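You operate a simulated robot arm through the tools that you are given. There is no shell and no other tool. Be economical: measure what you need, move in short steps, check, and stop when the job is done.

Carry out the task below with a simulated robot arm. There is one attempt and no reset: what you move stays moved.

TASK
Slide the purple pot along the side table until it stands next to the white can.
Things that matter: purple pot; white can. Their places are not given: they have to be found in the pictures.

It is judged by the outcome, as a careful person would: the job done as asked, and still so three seconds after it is handed in. It fails if anything else is knocked over, pushed out of place, dropped, spilled or broken.

THE ROBOT
A 7-joint arm with a two-finger parallel gripper, fixed in place. Base frame: the origin is at the foot of the arm, x ahead of it, y to its left, z up; the work surface is at about z = 0.8. Lengths are in m, angles in rad, forces in N, time in s.
With the tool pointing down near the work surface it reaches from about 0.3 to 0.7 m from the base axis. Its first joint turns from -1.152 to 1.152 rad. Payload 1.57 kg.
Tool frame: the origin (TCP) lies between the finger pads and is the grasp point; the fingertips stand 0.03 m ahead of it; z points along the fingers, y is the line along which they close. The gripper opens to 0.11 m. The fingers are 0.024 m wide and 0.012 m thick; the gripper's body (0.048 by 0.112 m) begins 0.078 m behind the TCP.
Orientation is told as [roll, pitch, yaw] about the base's x, y, z axes, in that order, counted from this pose: with the fingers straight down and closing along the base's y, the tool's x points along the base's -x, its y along +y and its z along -z.

THE INTERFACE
- The arm moves only by the tool jog_arm. Its argument "deltas" is a list of rows, each an object of numbers (a shift or turn left out is 0, a gripper value left out holds the last): "x", "y", "z": the shift along the base's x, y, z in m; "ax", "ay", "az": the turn, a rotation vector about the base's x, y, z in rad. In form: [{"x": .., "y": .., "z": .., "ax": .., "ay": .., "az": ..}, ...]. A call has 1 to 12 rows; each row is the pose to reach, as a shift and turn from the pose commanded when the call began. "claw" is the gripper command, from -1 (fully open) to 1 (shut), values between in proportion, set as the call begins (left out, the last holds). A row lasts 0.2 s, in which the tool goes at most 0.05 m and 0.15 rad; a call with a longer step from one row to the next is refused whole, and so is a gripper value outside its range. A pose out of reach is approached as far as the arm can. The call stops where the force on the tool passes 40 N (or 10 N more than at its start, if that is more) or the arm is blocked; 0.2 s more then pass. The fingers move at their own pace (about 0.108 m/s each) and stop on an object; they squeeze with about 41 N. The grip force told is the motor's: it shows also when the fingers shut on nothing. Time passes only in rows, and 0.2 s behind the last, so rows that repeat a pose let the fingers close. It gives the time, the measured TCP pose, the force on the tool (base axes), the opening and the grip force at its end, in the units of the frame above (readings bear some noise).
- Cameras (640 x 400 px; columns grow to the right, rows downward): "scene" is fixed at [0.1578, -0.373, 1.4075]; the picture's right is [0.90, -0.44, 0.00], its down [-0.25, -0.52, -0.82] and it looks along [0.36, 0.73, -0.58] (base axes); focal length 351 px, centre (320, 200). "wrist" rides on the gripper at [-0.036, 0, -0.08] in the tool frame; the picture's right is [0.00, -1.00, 0.00], its down [0.97, 0.00, -0.24] and it looks along [0.24, 0.00, 0.97] (tool axes); focal length 218 px, centre (320, 200).
- camera(camera): a new picture of that camera. No time passes.
- locate(camera, pixels): for up to 12 pixels [column, row] of the newest picture of that camera ("zoom" is the newest enlarged one), the place [x, y, z] in the base frame of the surface seen there, good to about 0.003 m, but the place of the scene camera against the robot may be out by one fixed shift of up to 0.018 m in any direction. No time passes.
- enlarge(camera, box): a new picture of the part [left, top, right, bottom] of that camera's present view, enlarged. No time passes.
- finish_job(): hands the job in; it is judged then, once.

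Work in short steps. Measure before you move; look again where a grasp or a placing could have gone wrong, and mend it. You have 60 turns and 22 pictures in all, the two below and enlarged ones among them. Open the gripper and draw the arm clear of the work before you hand the job in, unless the task says otherwise; then end with one line.

The tools are called by a JSON object that holds its "fn" and its "kwargs". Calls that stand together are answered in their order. jog_arm: Moves the arm, as the interface text tells. Its arguments: {"type":"object","properties":{"deltas":{"type":"array"},"claw":{"type":"number"}},"required":["deltas"]} The other tools are called the same way: camera (camera) takes a picture; locate (camera, pixels) gives the place of the surface under pixels of a picture; enlarge (camera, box) takes an enlarged picture of a part of a camera's view; finish_job () hands the job in.

At the start:

```text
clock: 0.0
tool_pos: [0.3473, 0.2475, 1.0092]
tool_rot: [-0.001, 0.001, 0.0]
contact_force: [-0.4, 0.3, -0.3]
width: 0.1103
grasp_force: 0.0
```

scene: 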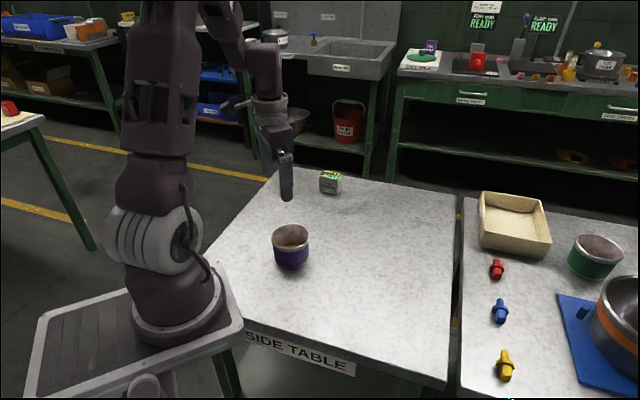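
wrist: 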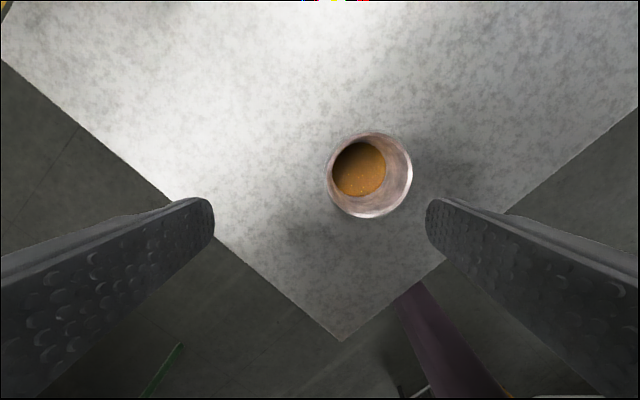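

The purple pot is near (290,247) in the scene picture, and something whitish is at (330,182). I'll enlarge that area to identify it.

{"fn": "enlarge", "kwargs": {"camera": "scene", "box": [240, 150, 400, 290]}}

{"fn": "locate", "kwargs": {"camera": "scene", "pixels": [[330, 177], [330, 188], [329, 193], [291, 268], [274, 242], [308, 242], [291, 228], [290, 244], [455, 195], [448, 380], [278, 170], [340, 192]]}}

{"fn": "locate", "kwargs": {"camera": "wrist", "pixels": [[370, 133], [327, 176], [412, 174], [370, 218], [360, 170]]}}

```text
2.86 times, centred on (320, 220) of scene
```

zoom: 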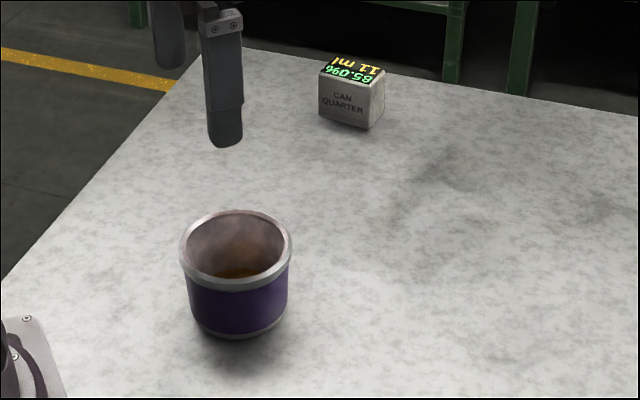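

```text
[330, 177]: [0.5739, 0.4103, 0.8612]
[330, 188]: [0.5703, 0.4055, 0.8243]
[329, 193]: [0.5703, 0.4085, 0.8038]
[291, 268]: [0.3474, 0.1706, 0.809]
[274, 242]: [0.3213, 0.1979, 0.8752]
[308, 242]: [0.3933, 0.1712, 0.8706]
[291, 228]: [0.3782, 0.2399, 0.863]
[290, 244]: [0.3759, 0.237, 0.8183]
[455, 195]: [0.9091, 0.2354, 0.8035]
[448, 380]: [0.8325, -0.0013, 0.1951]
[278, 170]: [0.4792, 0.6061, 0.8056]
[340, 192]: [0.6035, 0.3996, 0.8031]
```

```text
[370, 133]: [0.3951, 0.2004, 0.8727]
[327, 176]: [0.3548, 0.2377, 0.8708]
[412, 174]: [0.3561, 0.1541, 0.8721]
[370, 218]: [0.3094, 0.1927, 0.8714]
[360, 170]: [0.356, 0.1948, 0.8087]
```

The object is a small block labelled "CAN QUARTER" with a readout, which may not be the white can. I'll look closer at it and scan the rest of the scene.

{"fn": "enlarge", "kwargs": {"camera": "scene", "box": [305, 160, 357, 200]}}

{"fn": "enlarge", "kwargs": {"camera": "scene", "box": [440, 170, 640, 400]}}

{"fn": "jog_arm", "kwargs": {"deltas": [{"x": 0.04, "z": 0.03}, {"x": 0.08, "y": 0.02, "z": 0.04}, {"x": 0.11, "y": 0.03, "z": 0.05}, {"x": 0.14, "y": 0.04, "z": 0.06}]}}

{"fn": "camera", "kwargs": {"camera": "wrist"}}

```text
10.00 times, centred on (331, 180) of scene
```

zoom: 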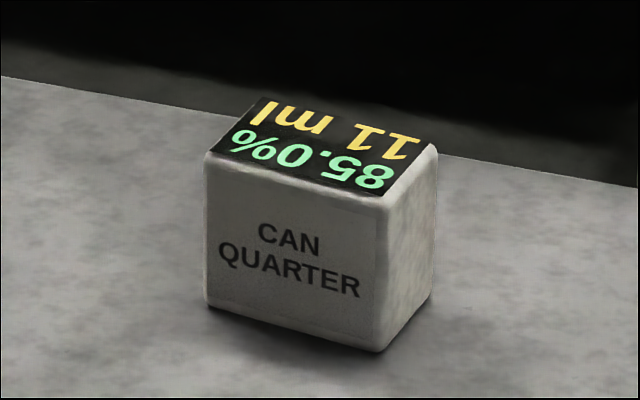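

```text
1.74 times, centred on (540, 285) of scene
```

zoom: 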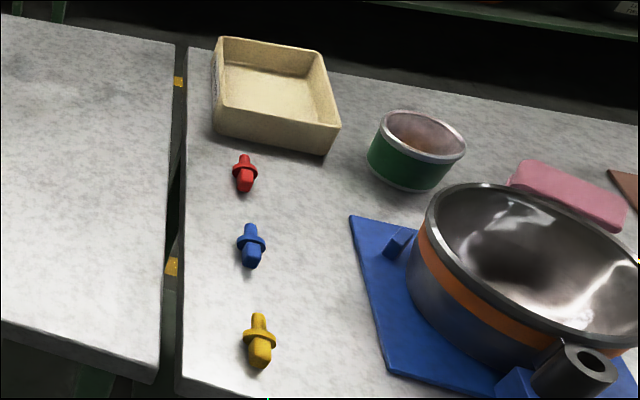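

```text
clock: 1.0
tool_pos: [0.4873, 0.2864, 1.0709]
tool_rot: [0.001, 0.0, 0.0]
contact_force: [0.0, 0.0, 0.2]
width: 0.11
grasp_force: 0.0
```

```text
16 pictures are left
```

wrist: 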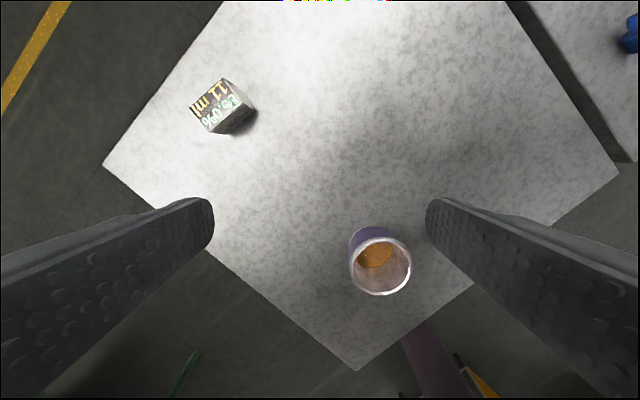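

The wrist view shows the whole side table, and the only thing on it besides the pot is this whitish can at (225,105). I'll treat it as the white can and measure both from this camera.

{"fn": "locate", "kwargs": {"camera": "wrist", "pixels": [[190, 101], [227, 79], [207, 132], [240, 101], [254, 107], [232, 132], [215, 105], [381, 239], [350, 266], [411, 266], [381, 294], [380, 230]]}}

{"fn": "enlarge", "kwargs": {"camera": "wrist", "box": [170, 60, 290, 150]}}

```text
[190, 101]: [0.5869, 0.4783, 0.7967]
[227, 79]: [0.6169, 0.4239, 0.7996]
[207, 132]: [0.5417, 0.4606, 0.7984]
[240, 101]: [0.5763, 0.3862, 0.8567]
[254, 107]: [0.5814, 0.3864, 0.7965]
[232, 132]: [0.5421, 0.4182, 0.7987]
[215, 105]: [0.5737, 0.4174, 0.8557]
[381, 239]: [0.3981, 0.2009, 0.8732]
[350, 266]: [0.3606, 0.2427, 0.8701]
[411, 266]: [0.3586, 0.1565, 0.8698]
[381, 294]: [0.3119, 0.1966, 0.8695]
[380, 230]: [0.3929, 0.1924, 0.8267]
```

```text
4.44 times, centred on (230, 105) of wrist
```

zoom: 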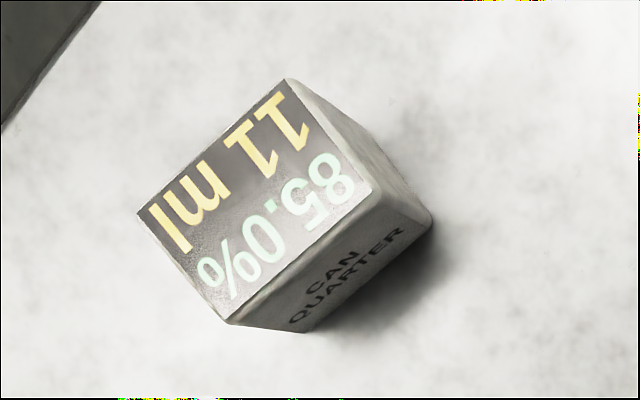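

{"fn": "locate", "kwargs": {"camera": "zoom", "pixels": [[145, 215], [285, 85], [365, 190], [230, 315], [255, 200], [310, 333], [432, 228]]}}

```text
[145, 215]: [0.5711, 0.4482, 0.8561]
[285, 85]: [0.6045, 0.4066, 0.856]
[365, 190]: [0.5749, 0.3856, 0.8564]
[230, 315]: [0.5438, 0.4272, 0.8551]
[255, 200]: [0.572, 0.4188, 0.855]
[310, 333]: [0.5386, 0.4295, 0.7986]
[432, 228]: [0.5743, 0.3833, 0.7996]
```

Can: centre about (0.573,0.417), top at z 0.856, with its front face towards the pot along (-0.8,-0.6). Pot: centre about (0.354,0.198), radius 0.044, rim at z 0.871. I'll move above the pot and yaw by 0.64 so the fingers close across the sliding direction.

{"fn": "jog_arm", "kwargs": {"deltas": [{"x": -0.0266, "y": -0.0177, "z": -0.014, "az": 0.128}, {"x": -0.0533, "y": -0.0354, "z": -0.028, "az": 0.256}, {"x": -0.08, "y": -0.053, "z": -0.042, "az": 0.384}, {"x": -0.1066, "y": -0.0707, "z": -0.056, "az": 0.512}, {"x": -0.1333, "y": -0.0884, "z": -0.0709, "az": 0.64}, {"x": -0.1333, "y": -0.0884, "z": -0.0709, "az": 0.64}], "claw": -1}}

{"fn": "camera", "kwargs": {"camera": "wrist"}}

```text
clock: 2.4
tool_pos: [0.3537, 0.1982, 0.9964]
tool_rot: [0.0, 0.001, 0.641]
contact_force: [-0.2, -0.6, 0.1]
width: 0.11
grasp_force: 0.0
```

```text
14 pictures are left
```

wrist: 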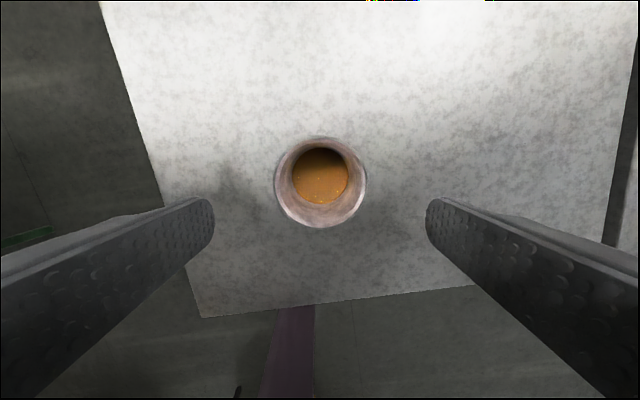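

The pot is centred between the fingers at column 320. I'll check its position along the other axis.

{"fn": "locate", "kwargs": {"camera": "wrist", "pixels": [[320, 138], [276, 182], [365, 182], [320, 227]]}}

```text
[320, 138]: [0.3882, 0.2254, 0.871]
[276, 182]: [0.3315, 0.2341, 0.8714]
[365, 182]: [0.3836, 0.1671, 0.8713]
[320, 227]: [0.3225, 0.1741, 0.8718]
```

The centre comes out at (0.355,0.200) with a width of about 0.085, so alignment is good. I'll lower the tool straddling the pot to TCP z 0.842.

{"fn": "jog_arm", "kwargs": {"deltas": [{"x": 0.001, "y": 0.0015, "z": -0.03}, {"x": 0.001, "y": 0.0015, "z": -0.06}, {"x": 0.001, "y": 0.0015, "z": -0.085}, {"x": 0.001, "y": 0.0015, "z": -0.11}, {"x": 0.001, "y": 0.0015, "z": -0.135}, {"x": 0.001, "y": 0.0015, "z": -0.156}, {"x": 0.001, "y": 0.0015, "z": -0.156}], "claw": -1}}

{"fn": "camera", "kwargs": {"camera": "scene"}}

```text
clock: 4.0
tool_pos: [0.3545, 0.1988, 0.8416]
tool_rot: [0.001, 0.001, 0.64]
contact_force: [0.0, 0.2, 0.7]
width: 0.1103
grasp_force: 0.0
```

```text
13 pictures are left
```

scene: 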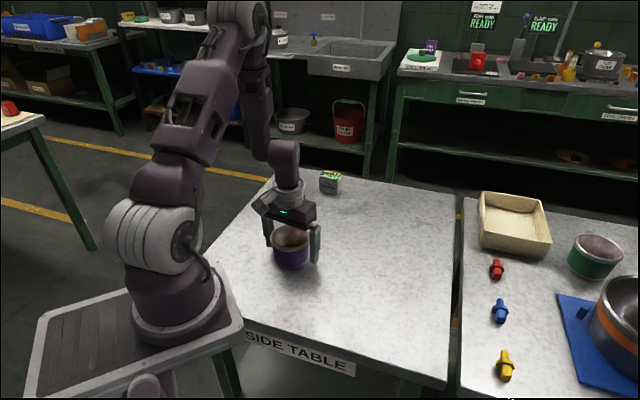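

The fingers straddle the pot with no contact. I'll close to hold it.

{"fn": "jog_arm", "kwargs": {"deltas": [{}, {}, {}], "claw": 0.35}}

```text
clock: 4.8
tool_pos: [0.3553, 0.2009, 0.8418]
tool_rot: [-0.001, -0.001, 0.641]
contact_force: [0.5, 0.9, -0.3]
width: 0.0897
grasp_force: 41.0
```

It is held at width 0.090 with grip force 41 N. I'll slide slowly towards the can, covering the first 60% of (0.156,0.171).

{"fn": "jog_arm", "kwargs": {"deltas": [{"x": 0.003, "y": 0.0033}, {"x": 0.009, "y": 0.01}, {"x": 0.018, "y": 0.0197}, {"x": 0.027, "y": 0.0296}, {"x": 0.036, "y": 0.0395}, {"x": 0.045, "y": 0.0493}, {"x": 0.054, "y": 0.0592}, {"x": 0.063, "y": 0.0691}, {"x": 0.072, "y": 0.0789}, {"x": 0.081, "y": 0.0888}, {"x": 0.087, "y": 0.0954}, {"x": 0.09, "y": 0.0987}]}}

{"fn": "camera", "kwargs": {"camera": "wrist"}}

```text
clock: 7.4
tool_pos: [0.4462, 0.2984, 0.8422]
tool_rot: [-0.001, -0.001, 0.641]
contact_force: [-0.5, 0.1, -0.2]
width: 0.0892
grasp_force: 41.1
```

```text
12 pictures are left
```

wrist: 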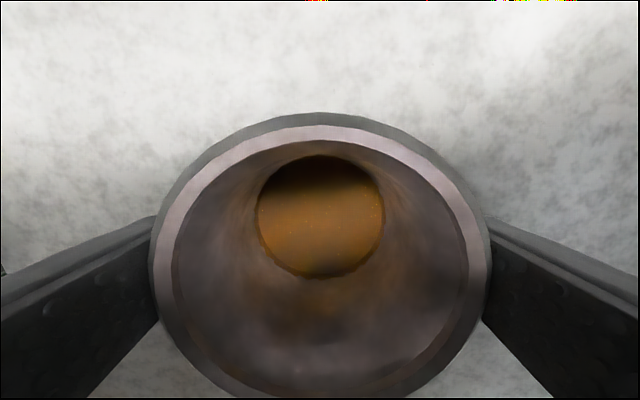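

The pot is upright and tracking well. I'll continue most of the remaining way and check.

{"fn": "jog_arm", "kwargs": {"deltas": [{"x": 0.003, "y": 0.0033}, {"x": 0.009, "y": 0.0098}, {"x": 0.018, "y": 0.0197}, {"x": 0.027, "y": 0.0296}, {"x": 0.036, "y": 0.0395}, {"x": 0.045, "y": 0.0493}, {"x": 0.051, "y": 0.0559}, {"x": 0.054, "y": 0.0592}]}}

{"fn": "camera", "kwargs": {"camera": "wrist"}}

{"fn": "enlarge", "kwargs": {"camera": "scene", "box": [260, 140, 420, 240]}}

```text
clock: 9.2
tool_pos: [0.4988, 0.3577, 0.8422]
tool_rot: [0.001, 0.0, 0.641]
contact_force: [0.7, 0.5, -1.4]
width: 0.0897
grasp_force: 40.5
```

```text
11 pictures are left
```

wrist: 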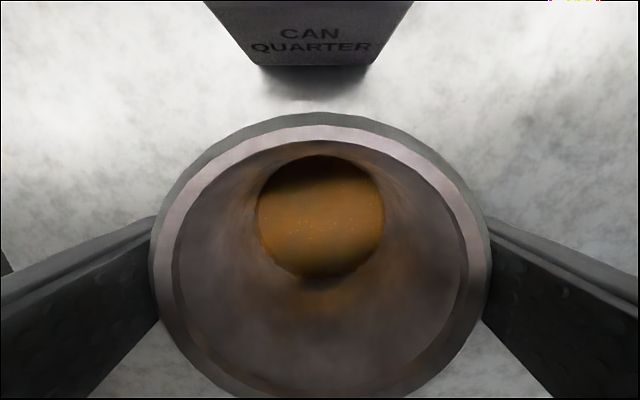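

```text
4.00 times, centred on (340, 190) of scene
```

zoom: 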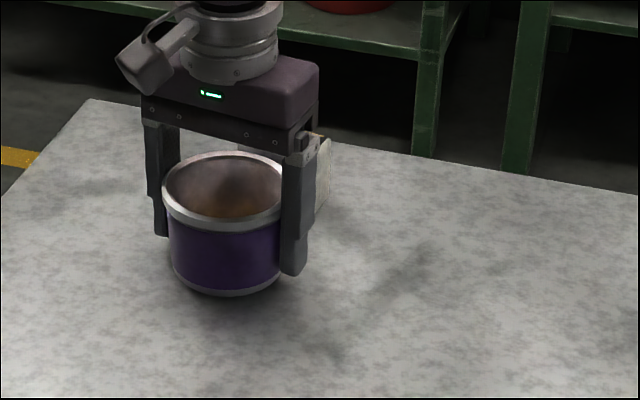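

{"fn": "locate", "kwargs": {"camera": "wrist", "pixels": [[320, 114], [312, 64], [310, 20], [225, 20], [395, 20]]}}

```text
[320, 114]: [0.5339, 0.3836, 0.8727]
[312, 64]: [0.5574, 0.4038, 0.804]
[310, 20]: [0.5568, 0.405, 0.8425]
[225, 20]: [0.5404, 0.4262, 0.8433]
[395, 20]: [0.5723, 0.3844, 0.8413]
```

The remaining gap from rim to can face is about 0.031. I'll creep forward 0.020 along the face normal (0.8,0.6).

{"fn": "jog_arm", "kwargs": {"deltas": [{"x": 0.003, "y": 0.0022}, {"x": 0.007, "y": 0.0052}, {"x": 0.011, "y": 0.0083}, {"x": 0.014, "y": 0.0105}, {"x": 0.016, "y": 0.012}, {"x": 0.016, "y": 0.012}]}}

{"fn": "camera", "kwargs": {"camera": "wrist"}}

```text
clock: 10.6
tool_pos: [0.5151, 0.369, 0.8425]
tool_rot: [0.0, 0.001, 0.64]
contact_force: [0.4, 0.0, 0.8]
width: 0.0895
grasp_force: 40.6
```

```text
9 pictures are left
```

wrist: 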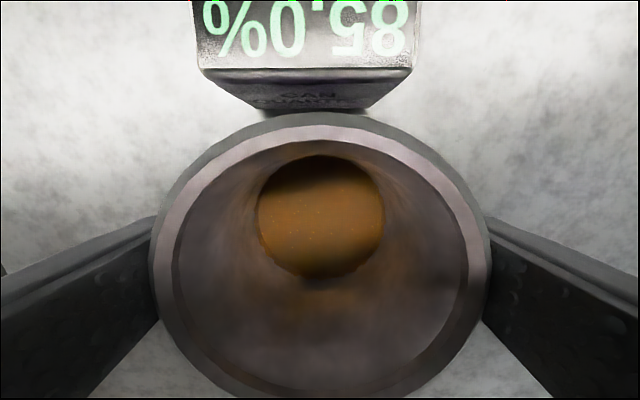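

The pot stands about 1 cm from the can face and the can hasn't moved. I'll open the fingers.

{"fn": "jog_arm", "kwargs": {"deltas": [{}, {}, {}], "claw": -1}}

{"fn": "jog_arm", "kwargs": {"deltas": [{"z": 0.015}, {"z": 0.035}, {"z": 0.06}, {"z": 0.09}, {"z": 0.12}, {"z": 0.15}, {"x": -0.03, "y": -0.02, "z": 0.17}, {"x": -0.07, "y": -0.04, "z": 0.18}, {"x": -0.11, "y": -0.06, "z": 0.18}]}}

{"fn": "camera", "kwargs": {"camera": "wrist"}}

{"fn": "enlarge", "kwargs": {"camera": "scene", "box": [260, 140, 420, 240]}}

```text
clock: 11.4
tool_pos: [0.5161, 0.3705, 0.843]
tool_rot: [0.001, 0.001, 0.641]
contact_force: [-1.3, -0.2, 0.1]
width: 0.1099
grasp_force: 0.1
```

```text
clock: 13.4
tool_pos: [0.4062, 0.3084, 1.0217]
tool_rot: [-0.001, 0.0, 0.64]
contact_force: [0.2, 0.5, -0.8]
width: 0.11
grasp_force: 0.0
```

```text
8 pictures are left
```

wrist: 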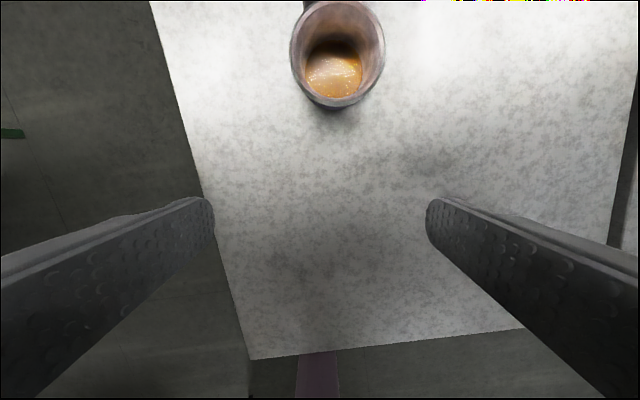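

```text
4.00 times, centred on (340, 190) of scene
```

zoom: 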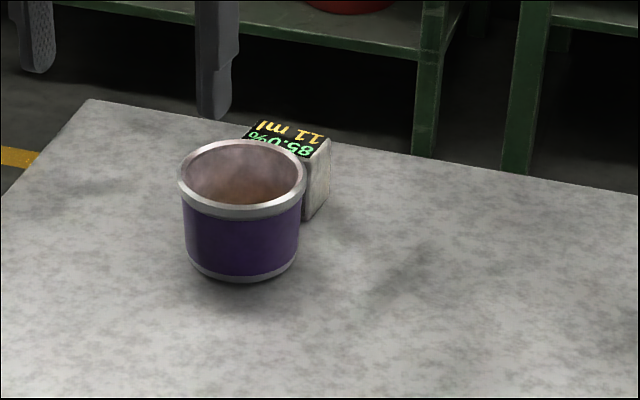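

The pot stands upright next to the can, its contents are still inside, the can is where it was, and the arm is clear. I'll hand the job in.

{"fn": "finish_job", "kwargs": {}}

```text
The job is handed in.
```

I slid the purple pot along the side table, and it now stands upright about 1 cm from the white can (the whitish block labelled "CAN QUARTER", the only other thing on that table). Nothing spilled and the can did not move.
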